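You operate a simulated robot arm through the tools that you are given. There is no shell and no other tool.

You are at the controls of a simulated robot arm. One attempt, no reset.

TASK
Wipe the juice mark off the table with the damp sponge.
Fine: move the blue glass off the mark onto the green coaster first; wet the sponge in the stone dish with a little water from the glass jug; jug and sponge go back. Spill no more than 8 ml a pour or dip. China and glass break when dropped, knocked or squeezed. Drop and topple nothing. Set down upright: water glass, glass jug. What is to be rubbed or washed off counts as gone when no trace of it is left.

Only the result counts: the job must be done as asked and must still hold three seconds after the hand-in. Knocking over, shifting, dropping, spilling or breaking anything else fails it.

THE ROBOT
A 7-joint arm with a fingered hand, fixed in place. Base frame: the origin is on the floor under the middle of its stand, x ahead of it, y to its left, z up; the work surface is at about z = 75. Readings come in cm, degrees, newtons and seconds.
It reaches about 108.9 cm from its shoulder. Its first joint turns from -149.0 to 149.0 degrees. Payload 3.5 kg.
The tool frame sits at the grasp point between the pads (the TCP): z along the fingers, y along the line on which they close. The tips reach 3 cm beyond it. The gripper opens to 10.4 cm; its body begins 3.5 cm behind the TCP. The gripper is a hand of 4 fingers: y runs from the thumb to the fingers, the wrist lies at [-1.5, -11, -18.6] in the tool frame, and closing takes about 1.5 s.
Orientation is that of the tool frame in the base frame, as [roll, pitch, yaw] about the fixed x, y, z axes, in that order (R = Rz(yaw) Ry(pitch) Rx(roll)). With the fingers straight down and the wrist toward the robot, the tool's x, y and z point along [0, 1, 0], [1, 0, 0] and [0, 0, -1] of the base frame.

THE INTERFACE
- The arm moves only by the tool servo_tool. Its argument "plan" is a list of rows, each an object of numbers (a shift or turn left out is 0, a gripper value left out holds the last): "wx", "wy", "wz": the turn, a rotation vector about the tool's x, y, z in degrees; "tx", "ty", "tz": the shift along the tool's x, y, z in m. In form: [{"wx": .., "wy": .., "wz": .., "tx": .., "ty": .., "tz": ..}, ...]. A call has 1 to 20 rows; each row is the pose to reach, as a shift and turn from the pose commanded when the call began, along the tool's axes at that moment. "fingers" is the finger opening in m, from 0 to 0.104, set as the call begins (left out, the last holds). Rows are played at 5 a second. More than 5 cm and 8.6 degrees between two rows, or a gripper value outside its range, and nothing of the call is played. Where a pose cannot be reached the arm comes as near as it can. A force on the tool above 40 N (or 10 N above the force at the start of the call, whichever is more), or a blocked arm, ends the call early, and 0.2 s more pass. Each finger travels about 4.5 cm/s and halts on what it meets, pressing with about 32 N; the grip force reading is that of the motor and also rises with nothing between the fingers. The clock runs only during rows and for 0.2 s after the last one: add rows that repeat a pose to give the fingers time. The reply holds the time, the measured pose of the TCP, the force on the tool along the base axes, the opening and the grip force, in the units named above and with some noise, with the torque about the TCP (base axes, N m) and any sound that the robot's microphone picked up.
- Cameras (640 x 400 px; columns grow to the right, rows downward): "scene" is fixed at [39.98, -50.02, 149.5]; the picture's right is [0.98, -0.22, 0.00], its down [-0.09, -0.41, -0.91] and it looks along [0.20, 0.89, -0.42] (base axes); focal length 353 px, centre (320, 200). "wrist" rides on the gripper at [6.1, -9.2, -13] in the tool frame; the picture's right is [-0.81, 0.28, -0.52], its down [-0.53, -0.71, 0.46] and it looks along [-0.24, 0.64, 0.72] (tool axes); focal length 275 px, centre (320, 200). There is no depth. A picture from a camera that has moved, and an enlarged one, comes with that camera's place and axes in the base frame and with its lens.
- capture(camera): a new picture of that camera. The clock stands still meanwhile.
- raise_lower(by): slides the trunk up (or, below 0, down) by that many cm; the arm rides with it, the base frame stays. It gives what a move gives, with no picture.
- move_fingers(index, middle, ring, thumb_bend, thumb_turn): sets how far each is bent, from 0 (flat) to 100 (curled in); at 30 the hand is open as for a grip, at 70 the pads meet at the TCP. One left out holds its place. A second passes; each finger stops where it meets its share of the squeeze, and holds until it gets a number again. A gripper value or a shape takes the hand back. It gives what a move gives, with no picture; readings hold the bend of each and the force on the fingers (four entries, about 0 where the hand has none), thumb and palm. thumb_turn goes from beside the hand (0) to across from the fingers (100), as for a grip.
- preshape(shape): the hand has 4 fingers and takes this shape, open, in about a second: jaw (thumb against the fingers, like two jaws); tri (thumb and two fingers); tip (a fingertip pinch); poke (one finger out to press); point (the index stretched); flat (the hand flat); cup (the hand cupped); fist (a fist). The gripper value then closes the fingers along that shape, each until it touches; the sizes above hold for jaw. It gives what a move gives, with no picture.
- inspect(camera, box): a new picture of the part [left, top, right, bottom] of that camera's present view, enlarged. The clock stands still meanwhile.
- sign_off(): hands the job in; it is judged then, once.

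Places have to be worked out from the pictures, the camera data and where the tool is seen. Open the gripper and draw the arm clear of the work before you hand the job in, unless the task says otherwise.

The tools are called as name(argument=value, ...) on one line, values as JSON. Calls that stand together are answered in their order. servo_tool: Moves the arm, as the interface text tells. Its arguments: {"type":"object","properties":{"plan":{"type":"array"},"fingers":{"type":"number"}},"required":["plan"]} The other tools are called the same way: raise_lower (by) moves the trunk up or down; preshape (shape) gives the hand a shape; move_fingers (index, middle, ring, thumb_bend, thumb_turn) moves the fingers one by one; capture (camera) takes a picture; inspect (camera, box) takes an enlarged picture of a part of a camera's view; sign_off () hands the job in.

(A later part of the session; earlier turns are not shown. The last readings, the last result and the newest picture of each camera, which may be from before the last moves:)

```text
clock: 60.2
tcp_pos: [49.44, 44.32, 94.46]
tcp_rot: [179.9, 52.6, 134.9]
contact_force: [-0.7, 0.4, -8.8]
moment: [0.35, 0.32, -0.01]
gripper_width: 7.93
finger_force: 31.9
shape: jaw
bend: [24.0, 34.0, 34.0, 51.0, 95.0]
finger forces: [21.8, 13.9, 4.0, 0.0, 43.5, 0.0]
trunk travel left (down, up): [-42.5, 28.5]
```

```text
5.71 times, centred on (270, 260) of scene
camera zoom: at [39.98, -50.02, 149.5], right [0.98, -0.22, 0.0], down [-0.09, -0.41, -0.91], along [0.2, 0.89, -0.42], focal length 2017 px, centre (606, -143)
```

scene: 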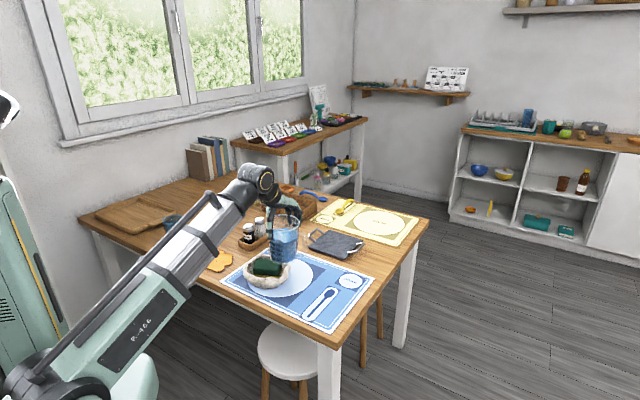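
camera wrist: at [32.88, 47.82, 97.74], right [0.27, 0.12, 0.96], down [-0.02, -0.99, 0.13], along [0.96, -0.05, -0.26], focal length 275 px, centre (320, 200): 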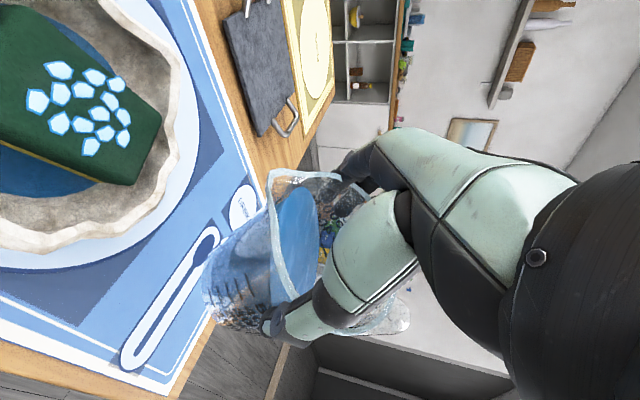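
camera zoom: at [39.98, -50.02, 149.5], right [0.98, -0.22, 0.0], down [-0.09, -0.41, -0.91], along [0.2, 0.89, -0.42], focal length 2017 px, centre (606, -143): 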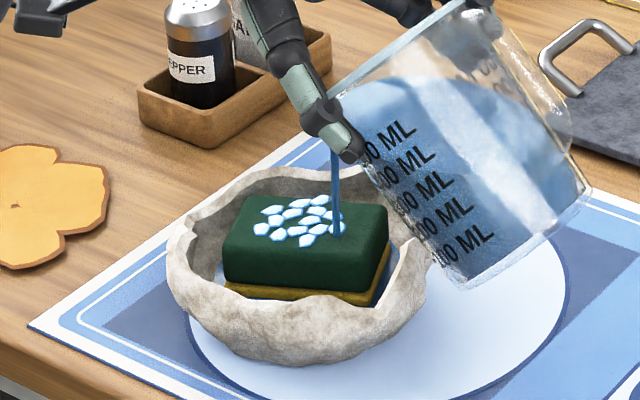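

The extra trickle is landing on the sponge; I now tilt back promptly in place to stop the flow, then rise and bring the jug fully upright.

servo_tool(plan=[{"wy": 4}, {"wy": 10}, {"wy": 16}, {"wy": 20}, {"wy": 20, "tz": -0.004, "tx": -0.0053}, {"wy": 20, "tz": -0.0115, "tx": -0.0151}, {"wy": 20, "tz": -0.02, "tx": -0.0262}, {"wy": 22, "tz": -0.0273, "tx": -0.0358}, {"wy": 26, "tz": -0.0273, "tx": -0.0358}, {"wy": 31, "tz": -0.0273, "tx": -0.0358}, {"wy": 36, "tz": -0.0273, "tx": -0.0358}, {"wy": 41, "tz": -0.0273, "tx": -0.0358}, {"wy": 46, "tz": -0.0273, "tx": -0.0358}, {"wy": 50, "tz": -0.0273, "tx": -0.0358}, {"wy": 52.7, "tz": -0.0273, "tx": -0.0358}, {"wy": 52.7, "tz": -0.0273, "tx": -0.0358}])

capture(camera="scene")

capture(camera="wrist")

```text
clock: 63.6
tcp_pos: [49.41, 44.31, 98.91]
tcp_rot: [180.0, -0.1, 134.9]
contact_force: [-0.5, 0.8, -8.4]
moment: [0.1, 0.05, -0.02]
gripper_width: 7.98
finger_force: 31.5
shape: jaw
bend: [24.0, 34.0, 34.0, 51.0, 95.0]
finger forces: [24.1, 14.5, 5.3, 0.0, 44.3, 0.1]
trunk travel left (down, up): [-42.5, 28.5]
```

```text
taken
```

scene: 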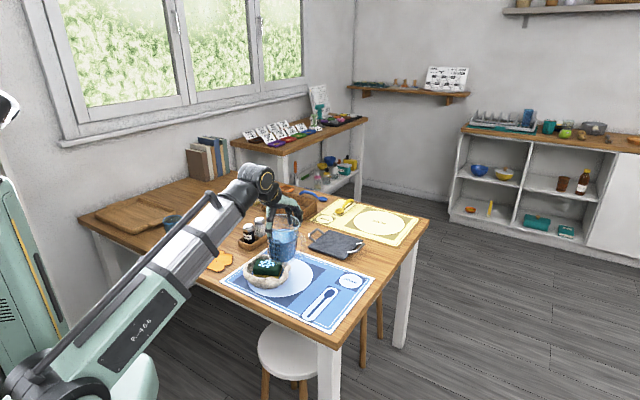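

```text
taken
camera wrist: at [38.49, 42.22, 111.96], right [0.77, -0.38, 0.52], down [-0.13, -0.88, -0.46], along [0.63, 0.28, -0.73], focal length 275 px, centre (320, 200)
```

wrist: 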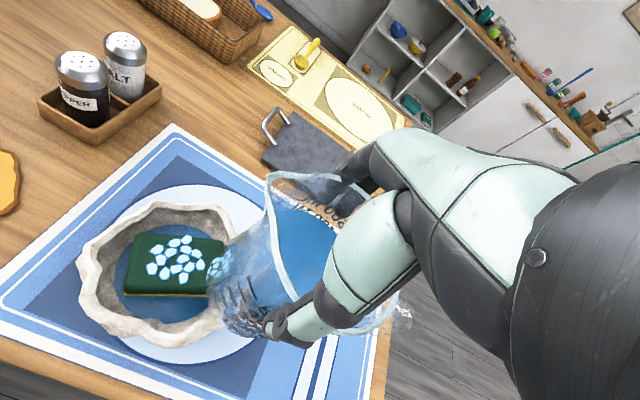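

The dish now holds a small pool with the sponge wet. I check the jug is hanging vertical in the grip.

inspect(camera="scene", box=[245, 180, 325, 280])

inspect(camera="wrist", box=[190, 150, 430, 350])

```text
4.00 times, centred on (285, 230) of scene
camera zoom: at [39.98, -50.02, 149.5], right [0.98, -0.22, 0.0], down [-0.09, -0.41, -0.91], along [0.2, 0.89, -0.42], focal length 1412 px, centre (460, 80)
```

zoom: 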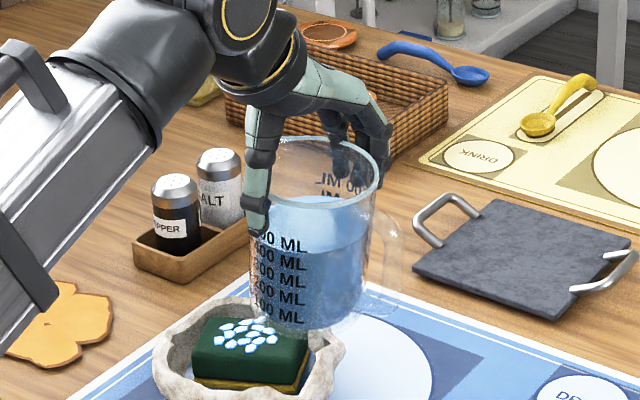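

```text
2.00 times, centred on (310, 250) of wrist
camera zoom: at [38.49, 42.22, 111.96], right [0.77, -0.38, 0.52], down [-0.13, -0.88, -0.46], along [0.63, 0.28, -0.73], focal length 551 px, centre (340, 100)
```

zoom: 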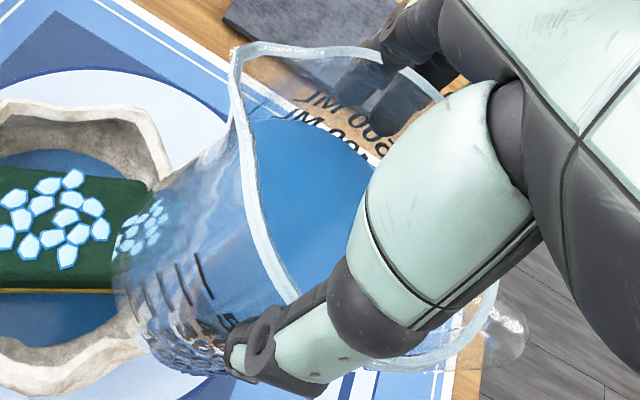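

The jug hangs essentially upright. I carry it back to its place, reversing the turn (−88.4°) at the same gentle speed and height.

servo_tool(plan=[{"wz": 1.33, "tx": -0.0021, "ty": 0.0014}, {"wz": 3.98, "tx": -0.0063, "ty": 0.0043}, {"wz": 7.96, "tx": -0.0127, "ty": 0.0085}, {"wz": 12.82, "tx": -0.0204, "ty": 0.0137}, {"wz": 18.12, "tx": -0.0289, "ty": 0.0194}, {"wz": 23.43, "tx": -0.0373, "ty": 0.025}, {"wz": 28.73, "tx": -0.0458, "ty": 0.0307}, {"wz": 34.03, "tx": -0.0542, "ty": 0.0364}, {"wz": 39.34, "tx": -0.0627, "ty": 0.0421}, {"wz": 44.64, "tx": -0.0711, "ty": 0.0477}, {"wz": 49.95, "tx": -0.0796, "ty": 0.0534}, {"wz": 55.25, "tx": -0.088, "ty": 0.0591}, {"wz": 60.55, "tx": -0.0964, "ty": 0.0647}, {"wz": 65.86, "tx": -0.1049, "ty": 0.0704}, {"wz": 71.16, "tx": -0.1133, "ty": 0.0761}, {"wz": 76.02, "tx": -0.1211, "ty": 0.0813}, {"wz": 80.44, "tx": -0.1281, "ty": 0.086}, {"wz": 84.42, "tx": -0.1345, "ty": 0.0902}, {"wz": 87.07, "tx": -0.1387, "ty": 0.0931}, {"wz": 88.4, "tx": -0.1408, "ty": 0.0945}])

inspect(camera="scene", box=[290, 190, 390, 310])

capture(camera="wrist")

```text
clock: 67.8
tcp_pos: [66.02, 41.04, 98.93]
tcp_rot: [-179.9, -0.1, 46.6]
contact_force: [-0.7, 0.5, -8.0]
moment: [0.09, -0.07, -0.02]
gripper_width: 7.95
finger_force: 31.6
shape: jaw
bend: [24.0, 34.0, 33.0, 51.0, 95.0]
finger forces: [23.9, 14.6, 5.5, 0.0, 44.0, 0.0]
trunk travel left (down, up): [-42.5, 28.5]
```

```text
3.33 times, centred on (340, 250) of scene
camera zoom: at [39.98, -50.02, 149.5], right [0.98, -0.22, 0.0], down [-0.09, -0.41, -0.91], along [0.2, 0.89, -0.42], focal length 1177 px, centre (253, 33)
```

zoom: 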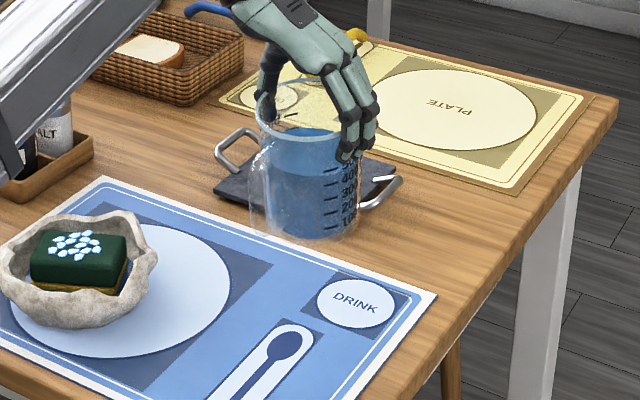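

```text
taken
camera wrist: at [63.48, 51.87, 111.93], right [-0.36, -0.78, 0.52], down [-0.88, 0.1, -0.46], along [0.3, -0.62, -0.72], focal length 275 px, centre (320, 200)
```

wrist: 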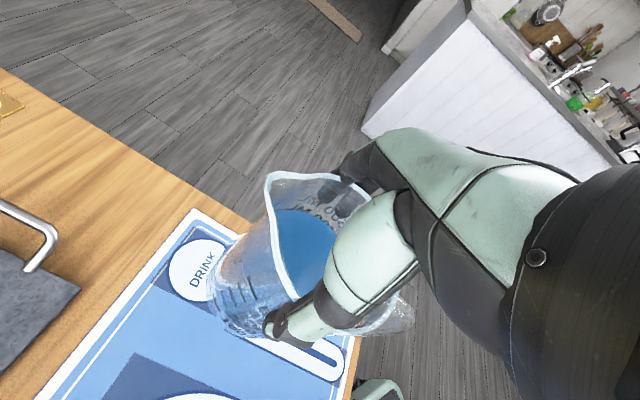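

Back above its place at (66.0, 41.0). I lower to just above the mat (TCP z ≈ 88.2) and check.

servo_tool(plan=[{"tz": 0.008}, {"tz": 0.022}, {"tz": 0.04}, {"tz": 0.058}, {"tz": 0.076}, {"tz": 0.09}, {"tz": 0.1}, {"tz": 0.105}, {"tz": 0.107}, {"tz": 0.107}])

inspect(camera="scene", box=[298, 220, 378, 300])

```text
clock: 70.0
tcp_pos: [66.13, 41.08, 88.19]
tcp_rot: [179.9, 0.0, 46.7]
contact_force: [-0.5, -0.9, -8.6]
moment: [0.07, -0.08, -0.01]
gripper_width: 7.94
finger_force: 31.7
shape: jaw
bend: [24.0, 34.0, 33.0, 51.0, 95.0]
finger forces: [23.7, 14.6, 5.3, 0.0, 43.9, 0.0]
trunk travel left (down, up): [-42.5, 28.5]
```

```text
5.00 times, centred on (338, 260) of scene
camera zoom: at [39.98, -50.02, 149.5], right [0.98, -0.22, 0.0], down [-0.09, -0.41, -0.91], along [0.2, 0.89, -0.42], focal length 1765 px, centre (230, -100)
```

zoom: 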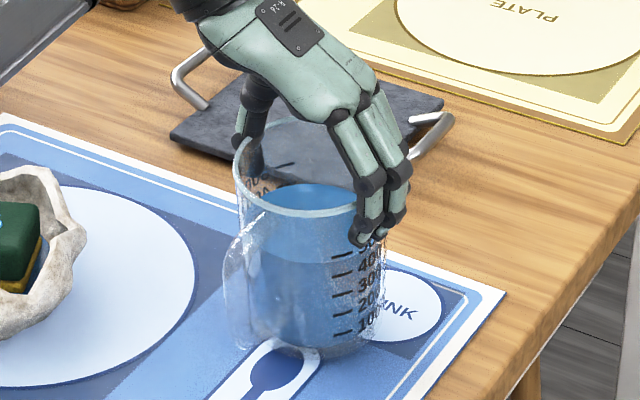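

Almost there; I lower in small steps until the mat takes the weight.

servo_tool(plan=[{"tz": 0.002}, {"tz": 0.004}, {"tz": 0.0055}, {"tz": 0.0055}])

```text
clock: 71.0
tcp_pos: [66.02, 41.1, 87.77]
tcp_rot: [180.0, 0.0, 46.6]
contact_force: [3.4, 2.3, 6.0]
moment: [0.0, -0.12, 0.04]
gripper_width: 7.95
finger_force: 32.2
shape: jaw
bend: [24.0, 34.0, 33.0, 51.0, 95.0]
finger forces: [24.9, 14.5, 5.1, 0.0, 44.5, 0.0]
trunk travel left (down, up): [-42.5, 28.5]
```

The bottom edge has touched. I look closely at whether the jug is tilted in the grip before releasing.

inspect(camera="scene", box=[313, 240, 363, 300])

inspect(camera="wrist", box=[180, 140, 440, 380])

```text
6.67 times, centred on (338, 270) of scene
camera zoom: at [39.98, -50.02, 149.5], right [0.98, -0.22, 0.0], down [-0.09, -0.41, -0.91], along [0.2, 0.89, -0.42], focal length 2354 px, centre (200, -267)
```

zoom: 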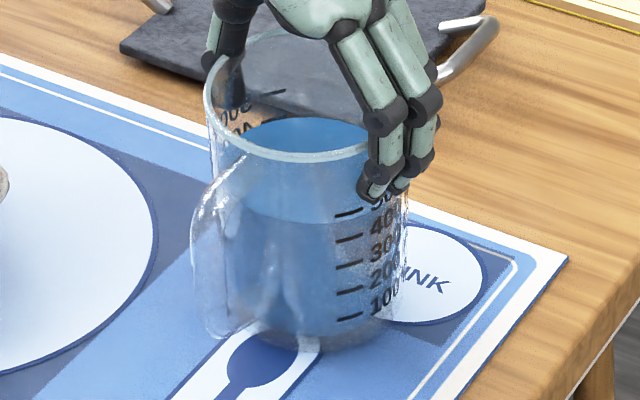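

```text
1.67 times, centred on (310, 260) of wrist
camera zoom: at [63.44, 51.83, 100.8], right [-0.36, -0.78, 0.52], down [-0.88, 0.1, -0.46], along [0.3, -0.62, -0.72], focal length 459 px, centre (337, 100)
```

zoom: 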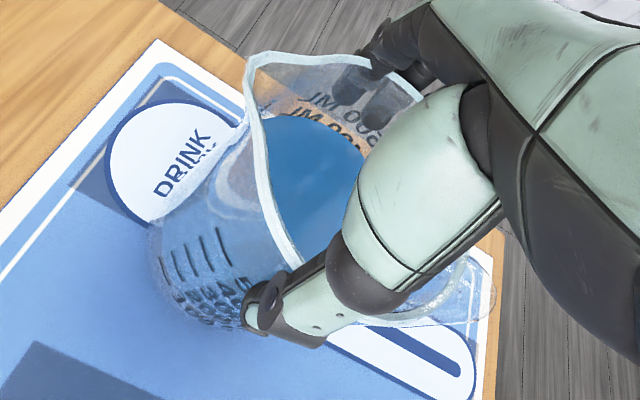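

Comparing with the earlier views, the jug has rocked about 4° spout-up in the grip during the pour. I raise 5 mm, counter-rotate 4° so its base is flat, then lower again until it just touches.

servo_tool(plan=[{"tz": -0.003}, {"tz": -0.006}, {"tz": -0.006, "wy": -2}, {"tz": -0.006, "wy": -4}, {"tz": -0.006, "wy": -4}])

inspect(camera="scene", box=[313, 240, 363, 300])

```text
clock: 72.2
tcp_pos: [65.94, 41.06, 88.24]
tcp_rot: [-180.0, 4.0, 46.6]
contact_force: [-0.7, -0.2, -7.9]
moment: [0.11, -0.09, 0.01]
gripper_width: 7.95
finger_force: 32.1
shape: jaw
bend: [24.0, 34.0, 33.0, 51.0, 95.0]
finger forces: [23.7, 14.5, 5.6, 0.1, 43.9, 0.0]
trunk travel left (down, up): [-42.5, 28.5]
```

```text
6.67 times, centred on (338, 270) of scene
camera zoom: at [39.98, -50.02, 149.5], right [0.98, -0.22, 0.0], down [-0.09, -0.41, -0.91], along [0.2, 0.89, -0.42], focal length 2354 px, centre (200, -267)
```

zoom: 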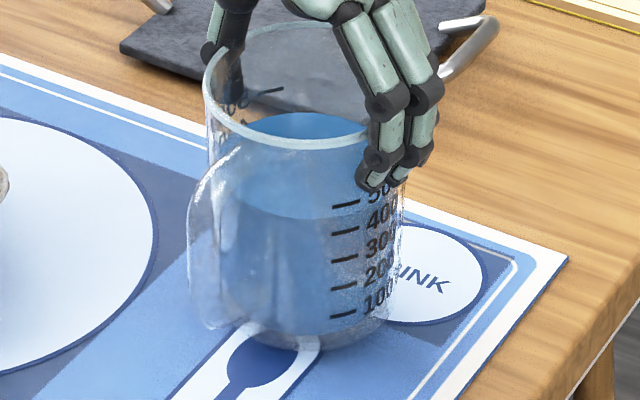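

I now lower gently to contact and read the moments to learn which edge of the base touches first.

servo_tool(plan=[{"tz": 0.002}, {"tz": 0.004}, {"tz": 0.005}, {"tz": 0.005}])

```text
clock: 73.2
tcp_pos: [65.96, 41.04, 87.83]
tcp_rot: [180.0, 4.0, 46.6]
contact_force: [-0.6, 0.6, -7.8]
moment: [0.08, -0.06, 0.02]
gripper_width: 7.96
finger_force: 31.7
shape: jaw
bend: [24.0, 34.0, 33.0, 51.0, 95.0]
finger forces: [23.7, 14.6, 5.6, 0.0, 43.8, 0.0]
trunk travel left (down, up): [-42.5, 28.5]
```

No contact yet at 87.83 (lower than before), so the base is now flatter. I continue in 1–1.5 mm steps.

servo_tool(plan=[{"tz": 0.0008}, {"tz": 0.0015}, {"tz": 0.0015}])

servo_tool(plan=[{"tz": 0.0006}, {"tz": 0.0012}, {"tz": 0.0012}])

```text
clock: 74.0
tcp_pos: [66.0, 41.12, 87.56]
tcp_rot: [180.0, 4.0, 46.6]
contact_force: [-0.1, 0.3, -8.4]
moment: [0.1, -0.16, 0.0]
gripper_width: 7.96
finger_force: 32.1
shape: jaw
bend: [24.0, 34.0, 33.0, 51.0, 95.0]
finger forces: [23.6, 14.4, 5.5, 0.0, 43.8, 0.0]
trunk travel left (down, up): [-42.5, 28.5]
```

```text
clock: 74.8
tcp_pos: [66.01, 41.0, 87.55]
tcp_rot: [-180.0, 4.1, 46.6]
contact_force: [3.2, 2.7, 0.3]
moment: [0.12, -0.11, 0.02]
gripper_width: 7.95
finger_force: 32.2
shape: jaw
bend: [24.0, 34.0, 33.0, 51.0, 95.0]
finger forces: [24.3, 14.4, 5.2, 0.1, 44.2, 0.0]
trunk travel left (down, up): [-42.5, 28.5]
```

The contact is still on the handle side, so a little tilt remains (≈2.5°). I repeat: up 3 mm, rotate 2.5° more, and lower gently.

servo_tool(plan=[{"tz": -0.002}, {"tz": -0.003}, {"tz": -0.003, "wy": -1.3}, {"tz": -0.003, "wy": -2.5}, {"tz": -0.0015, "wy": -2.5}, {"tz": 0, "wy": -2.5}, {"tz": 0, "wy": -2.5}])

servo_tool(plan=[{"tz": 0.0005}, {"tz": 0.001}, {"tz": 0.001}])

```text
clock: 76.4
tcp_pos: [66.07, 41.11, 87.41]
tcp_rot: [180.0, 6.5, 46.6]
contact_force: [0.2, -0.1, -8.5]
moment: [0.11, -0.08, 0.0]
gripper_width: 7.98
finger_force: 32.2
shape: jaw
bend: [24.0, 34.0, 33.0, 51.0, 95.0]
finger forces: [23.5, 14.5, 5.6, 0.0, 43.8, 0.1]
trunk travel left (down, up): [-42.5, 28.5]
```

```text
clock: 77.2
tcp_pos: [65.88, 41.15, 87.45]
tcp_rot: [-179.9, 6.5, 46.6]
contact_force: [-0.8, -0.2, -7.6]
moment: [0.08, -0.08, 0.03]
gripper_width: 7.97
finger_force: 31.9
shape: jaw
bend: [24.0, 34.0, 33.0, 51.0, 95.0]
finger forces: [23.4, 14.6, 5.5, 0.0, 43.9, 0.0]
trunk travel left (down, up): [-42.5, 28.5]
```

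Still free; I continue down in 1 mm steps.

servo_tool(plan=[{"tz": 0.0005}, {"tz": 0.001}, {"tz": 0.001}])

servo_tool(plan=[{"tz": 0.0005}, {"tz": 0.001}, {"tz": 0.001}])

```text
clock: 78.0
tcp_pos: [65.97, 41.12, 87.39]
tcp_rot: [-179.9, 6.6, 46.6]
contact_force: [1.0, 2.3, 1.4]
moment: [0.04, -0.19, 0.01]
gripper_width: 7.95
finger_force: 31.5
shape: jaw
bend: [24.0, 34.0, 33.0, 51.0, 95.0]
finger forces: [23.5, 14.3, 5.2, 0.1, 44.7, 0.0]
trunk travel left (down, up): [-42.5, 28.5]
```

```text
clock: 78.8
tcp_pos: [65.99, 41.04, 87.35]
tcp_rot: [179.9, 6.4, 46.6]
contact_force: [3.7, 6.8, 11.8]
moment: [0.04, -0.22, 0.07]
gripper_width: 7.98
finger_force: 32.0
shape: jaw
bend: [24.0, 34.0, 33.0, 51.0, 95.0]
finger forces: [24.2, 14.0, 4.8, 0.0, 45.3, 0.0]
trunk travel left (down, up): [-42.5, 28.5]
```

It touches now (edge between the handle and finger sides), so only a small tilt is left. I back off the push by about 1 mm and look at the base gap closely.

servo_tool(plan=[{"tz": -0.0007}, {"tz": -0.0013}, {"tz": -0.0013}])

inspect(camera="scene", box=[318, 265, 358, 300])

inspect(camera="scene", box=[308, 235, 368, 300])

```text
clock: 79.6
tcp_pos: [65.96, 41.11, 87.4]
tcp_rot: [-180.0, 6.5, 46.6]
contact_force: [3.1, 4.8, 5.5]
moment: [0.04, -0.22, 0.07]
gripper_width: 7.97
finger_force: 31.9
shape: jaw
bend: [24.0, 34.0, 33.0, 51.0, 95.0]
finger forces: [24.0, 14.1, 5.1, 0.0, 44.8, 0.0]
trunk travel left (down, up): [-42.5, 28.5]
```

```text
11.43 times, centred on (338, 282) of scene
camera zoom: at [39.98, -50.02, 149.5], right [0.98, -0.22, 0.0], down [-0.09, -0.41, -0.91], along [0.2, 0.89, -0.42], focal length 4035 px, centre (114, -743)
```

zoom: 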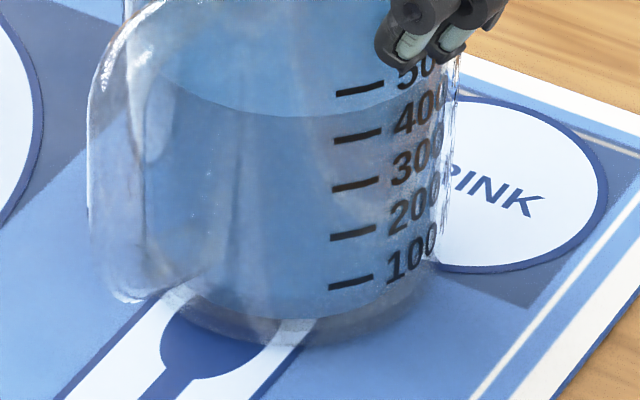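

```text
6.15 times, centred on (338, 268) of scene
camera zoom: at [39.98, -50.02, 149.5], right [0.98, -0.22, 0.0], down [-0.09, -0.41, -0.91], along [0.2, 0.89, -0.42], focal length 2172 px, centre (209, -215)
```

zoom: 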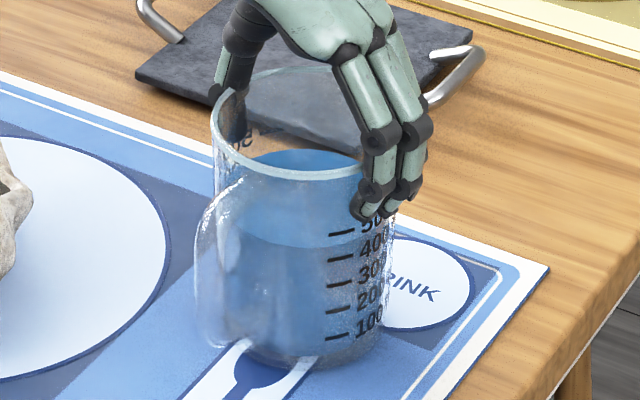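

The tick marks and rim line up with the original picture (same lean, within about half a cm of its old place), so the jug is upright. I take off the remaining push by another ~0.7 mm, then open.

servo_tool(plan=[{"tz": -0.0004}, {"tz": -0.0008}, {"tz": -0.0008}])

```text
clock: 80.4
tcp_pos: [65.86, 41.08, 87.4]
tcp_rot: [-179.9, 6.5, 46.6]
contact_force: [1.6, 1.8, -1.1]
moment: [0.02, -0.2, 0.05]
gripper_width: 7.95
finger_force: 31.8
shape: jaw
bend: [24.0, 34.0, 33.0, 51.0, 95.0]
finger forces: [23.8, 14.6, 5.4, 0.1, 44.1, 0.1]
trunk travel left (down, up): [-42.5, 28.5]
```

The mat now carries nearly all the weight. I open the fingers individually, wide enough to clear the rim.

move_fingers(index=18, middle=18, ring=18, thumb_bend=28)

inspect(camera="scene", box=[298, 220, 378, 300])

capture(camera="wrist")

```text
clock: 81.4
tcp_pos: [65.85, 41.05, 87.44]
tcp_rot: [180.0, 6.5, 46.6]
contact_force: [0.2, -0.6, 1.1]
moment: [-0.03, -0.03, 0.01]
gripper_width: 12.11
finger_force: 0.1
shape: fingers
bend: [18.0, 18.0, 18.0, 28.0, 100.0]
finger forces: [0.0, 0.0, 0.0, 0.0, 0.0, 0.0]
trunk travel left (down, up): [-42.5, 28.5]
```

```text
5.00 times, centred on (338, 260) of scene
camera zoom: at [39.98, -50.02, 149.5], right [0.98, -0.22, 0.0], down [-0.09, -0.41, -0.91], along [0.2, 0.89, -0.42], focal length 1765 px, centre (230, -100)
```

zoom: 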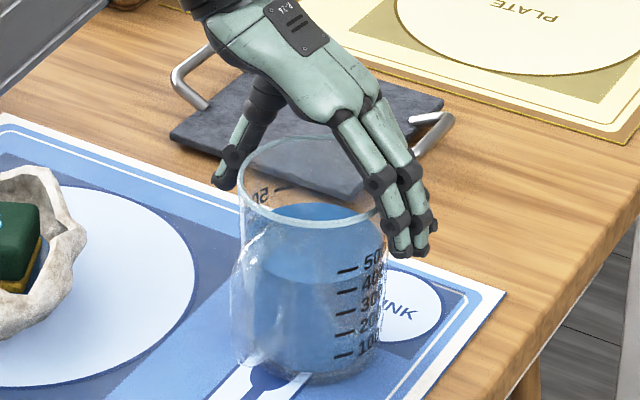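

```text
taken
camera wrist: at [64.34, 52.83, 99.68], right [-0.31, -0.73, 0.61], down [-0.92, 0.07, -0.39], along [0.25, -0.68, -0.69], focal length 275 px, centre (320, 200)
```

wrist: 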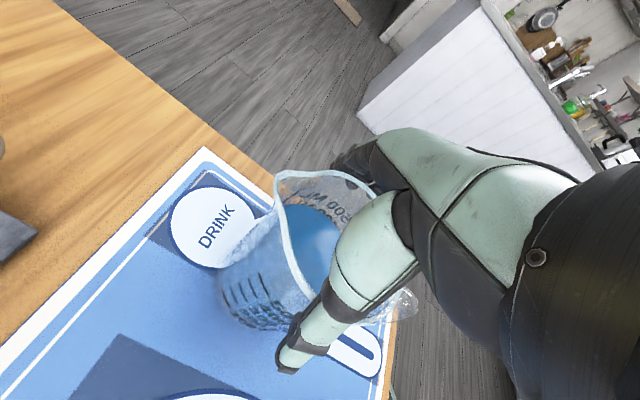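

The jug stands free and upright. I withdraw straight up, slowly at first.

servo_tool(plan=[{"tz": -0.01, "tx": -0.0011}, {"tz": -0.02, "tx": -0.0023}, {"tz": -0.032, "tx": -0.0036}, {"tz": -0.05, "tx": -0.0057}, {"tz": -0.075, "tx": -0.0085}, {"tz": -0.1, "tx": -0.0114}, {"tz": -0.125, "tx": -0.0142}, {"tz": -0.15, "tx": -0.0171}, {"tz": -0.15, "tx": -0.0171}])

capture(camera="scene")

inspect(camera="scene", box=[308, 235, 368, 300])

```text
clock: 83.4
tcp_pos: [65.95, 41.1, 102.58]
tcp_rot: [-180.0, 6.4, 46.6]
contact_force: [0.0, 0.1, 0.9]
moment: [-0.04, -0.02, 0.0]
gripper_width: 12.13
finger_force: 0.1
shape: fingers
bend: [18.0, 18.0, 18.0, 28.0, 100.0]
finger forces: [0.0, 0.1, 0.1, 0.0, 0.0, 0.0]
trunk travel left (down, up): [-42.5, 28.5]
```

```text
taken
```

scene: 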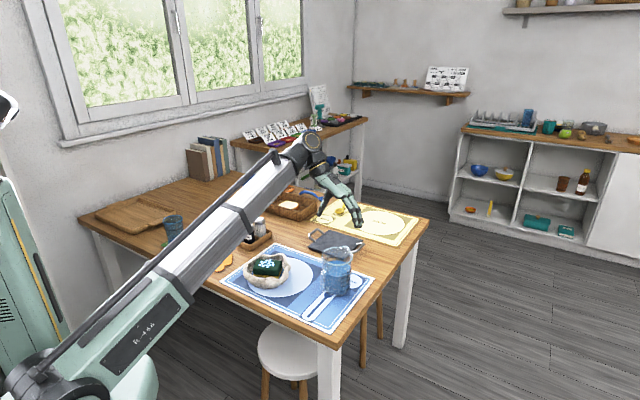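

```text
6.15 times, centred on (338, 268) of scene
camera zoom: at [39.98, -50.02, 149.5], right [0.98, -0.22, 0.0], down [-0.09, -0.41, -0.91], along [0.2, 0.89, -0.42], focal length 2172 px, centre (209, -215)
```

zoom: 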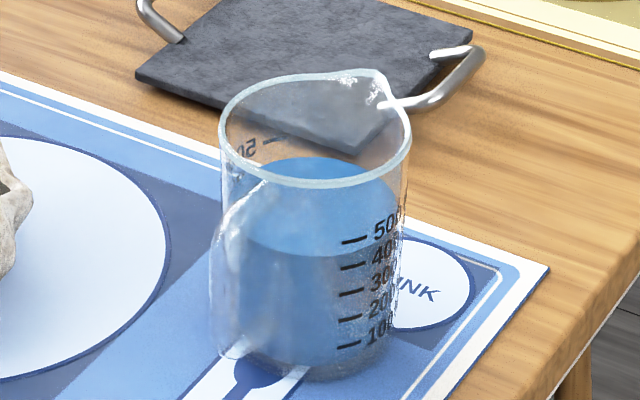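

The jug is back at its place, upright and whole. I straighten the hand, then turn it for the sponge (closing along its short side, azimuth ≈ 70°) while moving over the dish at height.

servo_tool(plan=[{"wy": 2, "tz": -0.005}, {"wy": 5, "tz": -0.015}, {"wy": 6.5, "tz": -0.025}, {"wy": 6.5, "tz": -0.025}], fingers=0.104)

```text
clock: 84.4
tcp_pos: [66.2, 41.31, 105.12]
tcp_rot: [179.9, -0.1, 46.5]
contact_force: [-0.1, 0.3, 0.6]
moment: [0.0, -0.01, 0.04]
gripper_width: 10.42
finger_force: 0.0
shape: jaw
bend: [30.0, 30.0, 30.0, 30.0, 98.0]
finger forces: [0.0, 0.1, 0.0, 0.0, 0.0, 0.0]
trunk travel left (down, up): [-42.5, 28.5]
```

servo_tool(plan=[{"wz": -4, "tx": -0.003, "ty": -0.008}, {"wz": -11, "tx": -0.0085, "ty": -0.0216}, {"wz": -19, "tx": -0.0146, "ty": -0.0373}, {"wz": -27, "tx": -0.0208, "ty": -0.053}, {"wz": -35, "tx": -0.027, "ty": -0.0687}, {"wz": -43, "tx": -0.0331, "ty": -0.0844}, {"wz": -51, "tx": -0.0393, "ty": -0.1002}, {"wz": -59, "tx": -0.0455, "ty": -0.1159}, {"wz": -67, "tx": -0.0516, "ty": -0.1316}, {"wz": -75, "tx": -0.0578, "ty": -0.1473}, {"wz": -83, "tx": -0.064, "ty": -0.163}, {"wz": -91, "tx": -0.0702, "ty": -0.1787}, {"wz": -99, "tx": -0.0763, "ty": -0.1944}, {"wz": -106, "tx": -0.0817, "ty": -0.2082}, {"wz": -111, "tx": -0.0856, "ty": -0.218}, {"wz": -113.5, "tx": -0.0875, "ty": -0.2229}, {"wz": -113.5, "tx": -0.0875, "ty": -0.2229}])

capture(camera="wrist")

inspect(camera="scene", box=[220, 170, 340, 300])

```text
clock: 88.0
tcp_pos: [43.91, 50.23, 105.01]
tcp_rot: [180.0, 0.0, 160.2]
contact_force: [0.1, 0.0, 0.0]
moment: [-0.02, 0.01, 0.01]
gripper_width: 10.4
finger_force: 0.1
shape: jaw
bend: [30.0, 30.0, 30.0, 30.0, 98.0]
finger forces: [0.1, 0.0, 0.0, 0.0, 0.0, 0.0]
trunk travel left (down, up): [-42.5, 28.5]
```

```text
taken
camera wrist: at [34.94, 43.61, 118.07], right [0.86, -0.02, 0.52], down [0.26, -0.85, -0.46], along [0.45, 0.52, -0.72], focal length 275 px, centre (320, 200)
```

wrist: 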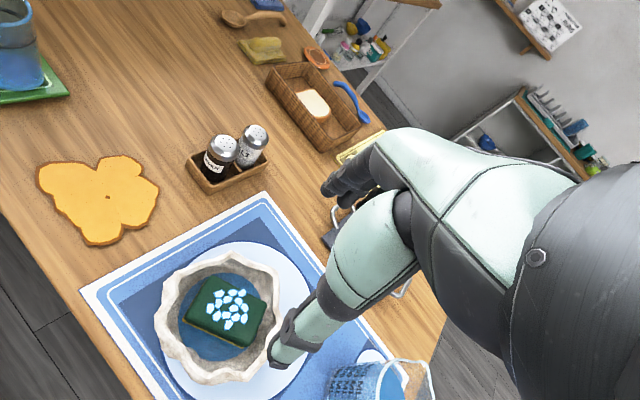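

```text
3.08 times, centred on (280, 235) of scene
camera zoom: at [39.98, -50.02, 149.5], right [0.98, -0.22, 0.0], down [-0.09, -0.41, -0.91], along [0.2, 0.89, -0.42], focal length 1086 px, centre (443, 92)
```

zoom: 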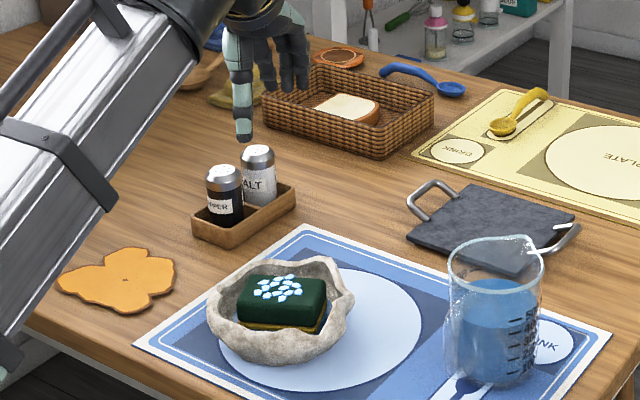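

inspect(camera="wrist", box=[130, 230, 330, 400])

inspect(camera="wrist", box=[20, 130, 180, 260])

inspect(camera="scene", box=[240, 240, 300, 295])

```text
2.35 times, centred on (230, 315) of wrist
camera zoom: at [34.94, 43.61, 118.07], right [0.86, -0.02, 0.52], down [0.26, -0.85, -0.46], along [0.45, 0.52, -0.72], focal length 648 px, centre (532, -71)
```

zoom: 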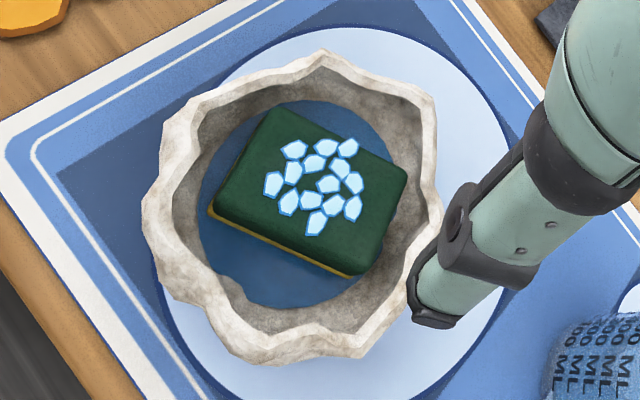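

```text
3.08 times, centred on (100, 195) of wrist
camera zoom: at [34.94, 43.61, 118.07], right [0.86, -0.02, 0.52], down [0.26, -0.85, -0.46], along [0.45, 0.52, -0.72], focal length 847 px, centre (997, 215)
```

zoom: 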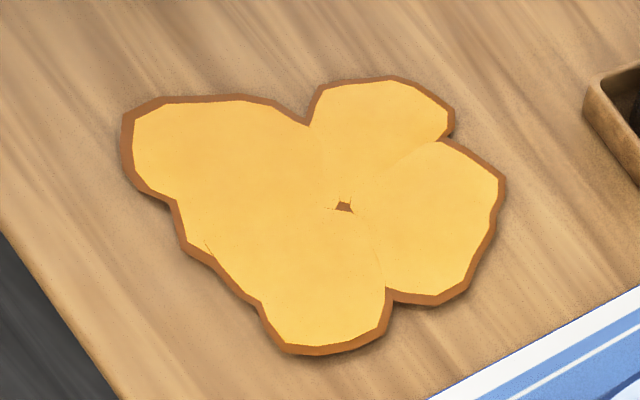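

```text
7.27 times, centred on (270, 268) of scene
camera zoom: at [39.98, -50.02, 149.5], right [0.98, -0.22, 0.0], down [-0.09, -0.41, -0.91], along [0.2, 0.89, -0.42], focal length 2568 px, centre (684, -291)
```

zoom: 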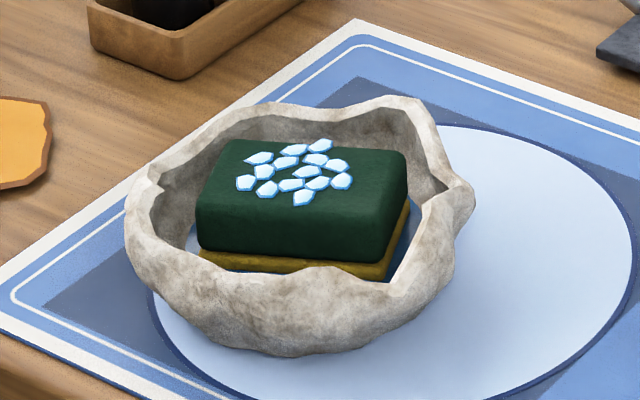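

The sponge is centred at (44.05, 50.2), 8.6 × 5.5 cm, long axis azimuth −19°, so my current yaw (closing along azimuth 70°) fits; the far wall leaves about 2.3 cm for the fingers. I narrow the opening to 6.4 cm, shift slightly to the thumb side and come down to TCP z ≈ 88 to check.

servo_tool(plan=[{"ty": -0.002}, {"ty": -0.003, "tz": 0.02}, {"ty": -0.003, "tz": 0.05}, {"ty": -0.003, "tz": 0.085}, {"ty": -0.003, "tz": 0.12}, {"ty": -0.003, "tz": 0.15}, {"ty": -0.003, "tz": 0.165}, {"ty": -0.003, "tz": 0.17}, {"ty": -0.003, "tz": 0.17}], fingers=0.064)

capture(camera="wrist")

inspect(camera="scene", box=[225, 200, 315, 295])

```text
clock: 90.0
tcp_pos: [43.86, 49.89, 88.05]
tcp_rot: [-179.9, -0.1, 160.1]
contact_force: [-0.5, 0.0, 0.1]
moment: [-0.03, -0.03, 0.0]
gripper_width: 6.41
finger_force: 0.1
shape: jaw
bend: [28.0, 40.0, 36.0, 64.0, 100.0]
finger forces: [0.1, 0.0, 0.0, 0.1, 0.1, 0.0]
trunk travel left (down, up): [-42.5, 28.5]
```

```text
taken
camera wrist: at [34.84, 43.37, 100.99], right [0.86, -0.02, 0.52], down [0.26, -0.85, -0.46], along [0.45, 0.52, -0.72], focal length 275 px, centre (320, 200)
```

wrist: 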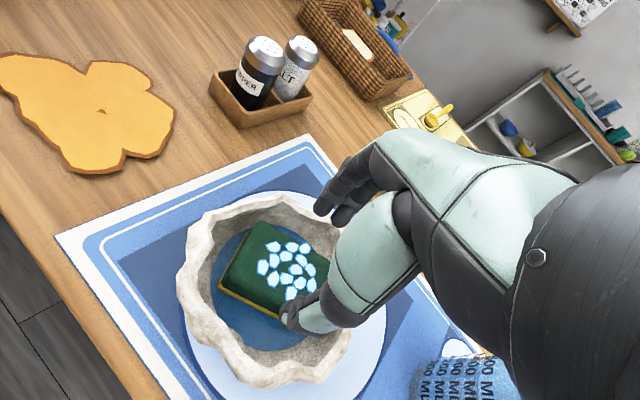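

```text
4.21 times, centred on (270, 248) of scene
camera zoom: at [39.98, -50.02, 149.5], right [0.98, -0.22, 0.0], down [-0.09, -0.41, -0.91], along [0.2, 0.89, -0.42], focal length 1486 px, centre (530, 0)
```

zoom: 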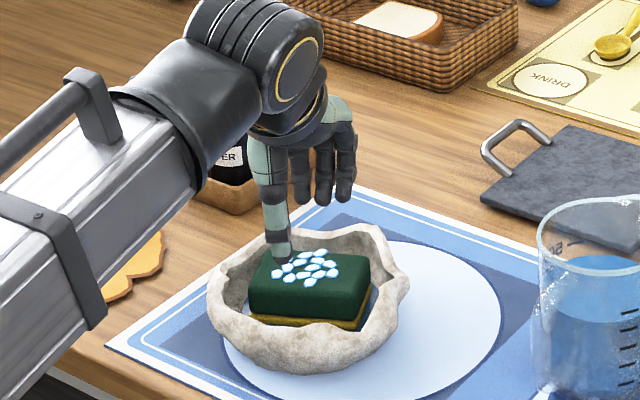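

inspect(camera="wrist", box=[170, 140, 410, 390])

inspect(camera="scene", box=[245, 225, 305, 285])

```text
1.60 times, centred on (290, 265) of wrist
camera zoom: at [34.84, 43.37, 100.99], right [0.86, -0.02, 0.52], down [0.26, -0.85, -0.46], along [0.45, 0.52, -0.72], focal length 440 px, centre (368, 96)
```

zoom: 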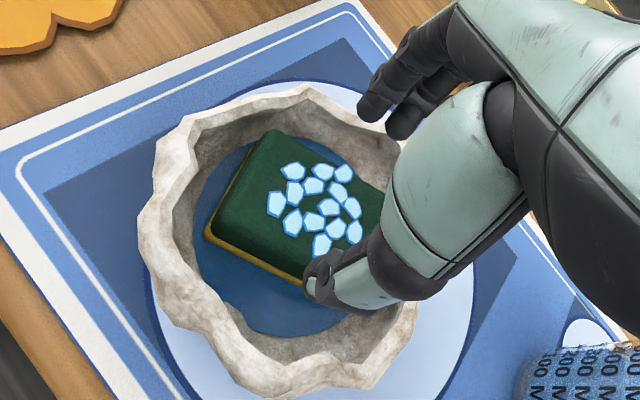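

```text
6.67 times, centred on (275, 255) of scene
camera zoom: at [39.98, -50.02, 149.5], right [0.98, -0.22, 0.0], down [-0.09, -0.41, -0.91], along [0.2, 0.89, -0.42], focal length 2354 px, centre (620, -167)
```

zoom: 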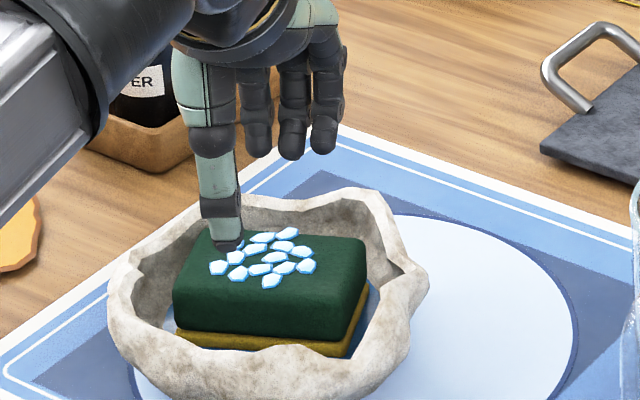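

The index hangs further out and the finger group sits about 1 cm off-centre along the sponge. I bend the index a bit more, shift 1 cm along tool x, and look again.

move_fingers(index=39, middle=40, ring=36, thumb_bend=62)

servo_tool(plan=[{"tx": 0.005, "ty": 0.001}, {"tx": 0.01, "ty": 0.0015}, {"tx": 0.01, "ty": 0.0015, "tz": 0.01}, {"tx": 0.01, "ty": 0.0015, "tz": 0.02}, {"tx": 0.01, "ty": 0.0015, "tz": 0.02}])

inspect(camera="scene", box=[245, 225, 305, 285])

inspect(camera="wrist", box=[170, 140, 410, 390])

```text
clock: 91.0
tcp_pos: [43.84, 49.94, 88.11]
tcp_rot: [-180.0, 0.0, 160.1]
contact_force: [-0.5, 1.1, 0.9]
moment: [-0.01, 0.0, 0.01]
gripper_width: 5.09
finger_force: 0.1
shape: fingers
bend: [39.0, 40.0, 36.0, 62.0, 100.0]
finger forces: [0.0, 0.1, 0.1, 0.0, 0.1, 0.1]
trunk travel left (down, up): [-42.5, 28.5]
```

```text
clock: 92.2
tcp_pos: [42.95, 50.33, 85.93]
tcp_rot: [-179.9, 0.0, 160.0]
contact_force: [-0.3, -0.6, -0.9]
moment: [0.02, -0.03, -0.01]
gripper_width: 5.08
finger_force: 0.1
shape: fingers
bend: [39.0, 40.0, 36.0, 62.0, 100.0]
finger forces: [0.0, 0.0, 0.1, 0.1, 0.0, 0.0]
trunk travel left (down, up): [-42.5, 28.5]
```

```text
6.67 times, centred on (275, 255) of scene
camera zoom: at [39.98, -50.02, 149.5], right [0.98, -0.22, 0.0], down [-0.09, -0.41, -0.91], along [0.2, 0.89, -0.42], focal length 2354 px, centre (620, -167)
```

zoom: 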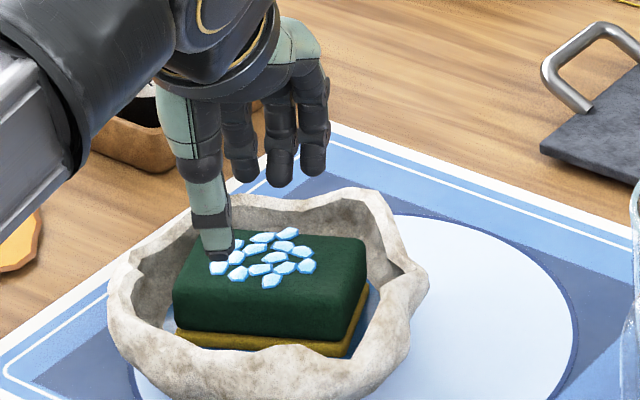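

```text
1.60 times, centred on (290, 265) of wrist
camera zoom: at [33.92, 43.82, 99.0], right [0.86, -0.02, 0.52], down [0.26, -0.85, -0.46], along [0.45, 0.52, -0.72], focal length 440 px, centre (368, 96)
```

zoom: 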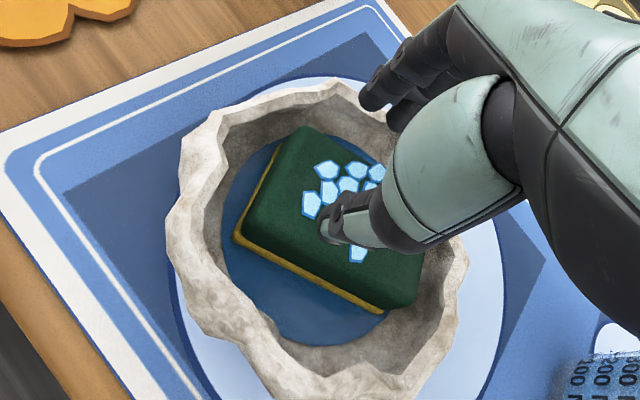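

The thumb tip is still over the sponge's near edge, and there is plenty of room on that side of the dish, so I open the thumb more before going down.

move_fingers(thumb_bend=46)

servo_tool(plan=[{"tz": 0.008}, {"tz": 0.016}, {"tz": 0.02}, {"tz": 0.02}])

inspect(camera="scene", box=[245, 225, 305, 285])

inspect(camera="wrist", box=[170, 140, 410, 390])

```text
clock: 93.2
tcp_pos: [42.91, 50.39, 86.07]
tcp_rot: [-180.0, 0.1, 160.0]
contact_force: [0.0, -0.5, -0.7]
moment: [0.01, -0.02, 0.01]
gripper_width: 7.1
finger_force: 0.1
shape: fingers
bend: [39.0, 40.0, 36.0, 46.0, 100.0]
finger forces: [0.0, 0.2, 0.1, 0.0, 0.1, 0.0]
trunk travel left (down, up): [-42.5, 28.5]
```

```text
clock: 94.2
tcp_pos: [42.89, 50.41, 84.03]
tcp_rot: [180.0, -0.1, 160.2]
contact_force: [-0.9, 0.9, 0.0]
moment: [-0.02, 0.01, 0.02]
gripper_width: 7.09
finger_force: 0.0
shape: fingers
bend: [39.0, 40.0, 36.0, 46.0, 100.0]
finger forces: [0.1, 0.0, 0.0, 0.0, 0.0, 0.0]
trunk travel left (down, up): [-42.5, 28.5]
```

```text
6.67 times, centred on (275, 255) of scene
camera zoom: at [39.98, -50.02, 149.5], right [0.98, -0.22, 0.0], down [-0.09, -0.41, -0.91], along [0.2, 0.89, -0.42], focal length 2354 px, centre (620, -167)
```

zoom: 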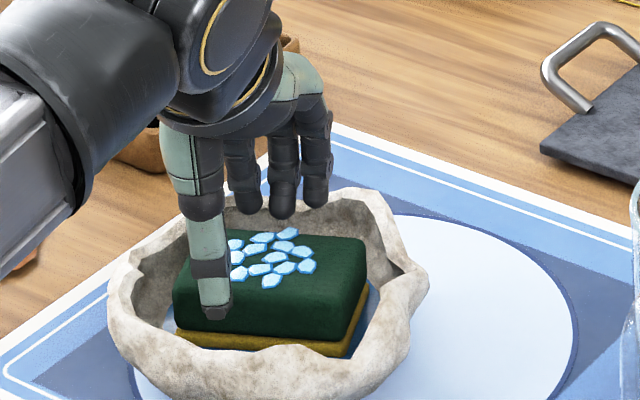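

```text
1.60 times, centred on (290, 265) of wrist
camera zoom: at [33.95, 43.82, 97.05], right [0.86, -0.02, 0.52], down [0.26, -0.85, -0.46], along [0.45, 0.52, -0.72], focal length 440 px, centre (368, 96)
```

zoom: 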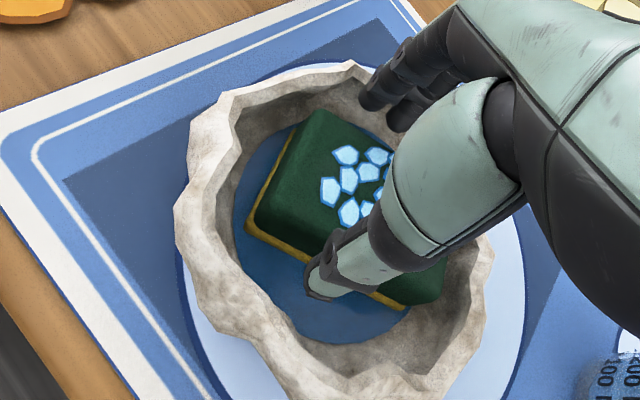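

Now the thumb is clear in front of the sponge and the fingers are lined up behind it inside the far wall. I lower another 2.5 cm slowly.

servo_tool(plan=[{"tz": 0.006}, {"tz": 0.012}, {"tz": 0.018}, {"tz": 0.024}, {"tz": 0.024}])

inspect(camera="scene", box=[245, 225, 305, 285])

inspect(camera="wrist", box=[170, 140, 410, 390])

```text
clock: 95.4
tcp_pos: [42.94, 50.39, 81.66]
tcp_rot: [-179.9, -0.1, 160.1]
contact_force: [0.1, -0.4, 0.6]
moment: [-0.06, -0.01, 0.05]
gripper_width: 7.13
finger_force: 0.0
shape: fingers
bend: [39.0, 40.0, 36.0, 46.0, 100.0]
finger forces: [0.1, 0.1, 0.0, 0.0, 0.0, 0.1]
trunk travel left (down, up): [-42.5, 28.5]
```

```text
6.67 times, centred on (275, 255) of scene
camera zoom: at [39.98, -50.02, 149.5], right [0.98, -0.22, 0.0], down [-0.09, -0.41, -0.91], along [0.2, 0.89, -0.42], focal length 2354 px, centre (620, -167)
```

zoom: 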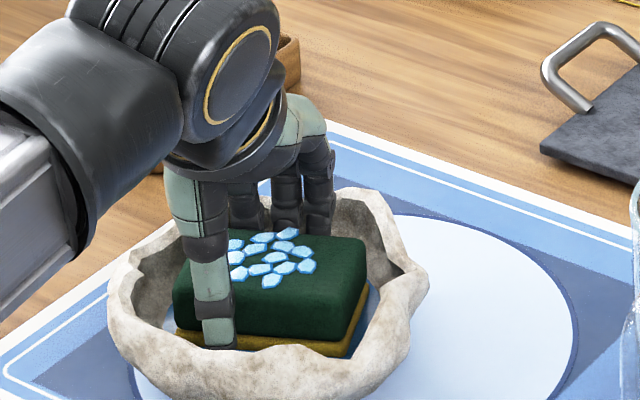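

```text
1.60 times, centred on (290, 265) of wrist
camera zoom: at [33.97, 43.83, 94.67], right [0.86, -0.02, 0.52], down [0.26, -0.85, -0.46], along [0.45, 0.52, -0.72], focal length 440 px, centre (368, 96)
```

zoom: 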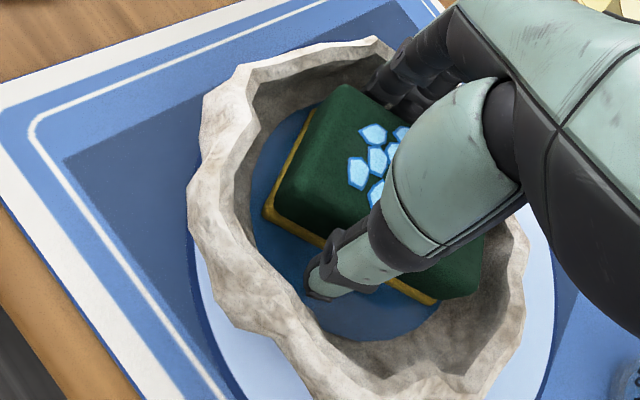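

The fingers are inside the dish on both sides of the sponge with no contact. I lower 6 mm more and then close finger by finger.

servo_tool(plan=[{"tz": 0.003}, {"tz": 0.006}, {"tz": 0.006}])

move_fingers(index=70, middle=70, ring=70, thumb_bend=75)

inspect(camera="scene", box=[245, 225, 305, 285])

inspect(camera="wrist", box=[170, 140, 410, 390])

```text
clock: 96.2
tcp_pos: [43.03, 50.4, 81.06]
tcp_rot: [-180.0, 0.0, 160.2]
contact_force: [0.3, 0.8, -0.2]
moment: [-0.02, -0.01, 0.0]
gripper_width: 7.09
finger_force: 0.0
shape: fingers
bend: [39.0, 40.0, 36.0, 46.0, 100.0]
finger forces: [0.1, 0.1, 0.0, 0.0, 0.1, 0.0]
trunk travel left (down, up): [-42.5, 28.5]
```

```text
clock: 97.2
tcp_pos: [42.96, 50.45, 81.13]
tcp_rot: [-180.0, 0.0, 160.1]
contact_force: [0.8, 1.7, 5.1]
moment: [0.21, -0.15, 0.02]
gripper_width: 5.41
finger_force: 27.9
shape: fingers
bend: [55.0, 59.0, 59.0, 51.0, 96.0]
finger forces: [10.9, 10.0, 8.8, 0.0, 27.0, 0.1]
trunk travel left (down, up): [-42.5, 28.5]
```

```text
6.67 times, centred on (275, 255) of scene
camera zoom: at [39.98, -50.02, 149.5], right [0.98, -0.22, 0.0], down [-0.09, -0.41, -0.91], along [0.2, 0.89, -0.42], focal length 2354 px, centre (620, -167)
```

zoom: 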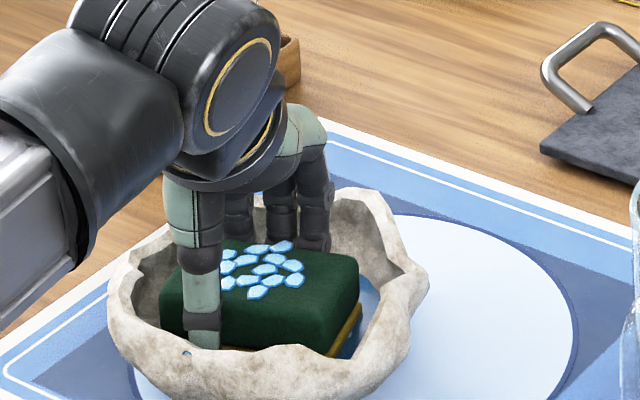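

```text
1.60 times, centred on (290, 265) of wrist
camera zoom: at [33.96, 43.84, 94.1], right [0.86, -0.02, 0.52], down [0.26, -0.85, -0.46], along [0.45, 0.52, -0.72], focal length 440 px, centre (368, 96)
```

zoom: 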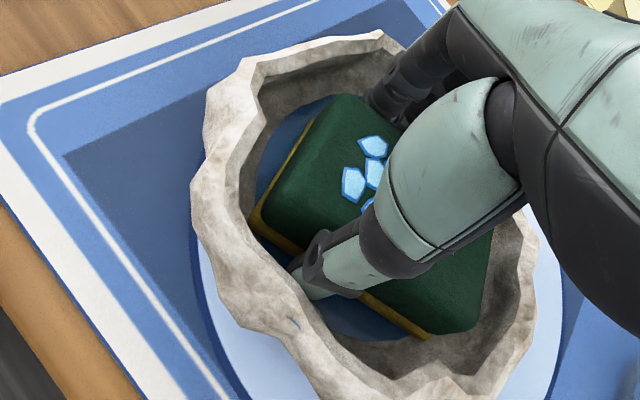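

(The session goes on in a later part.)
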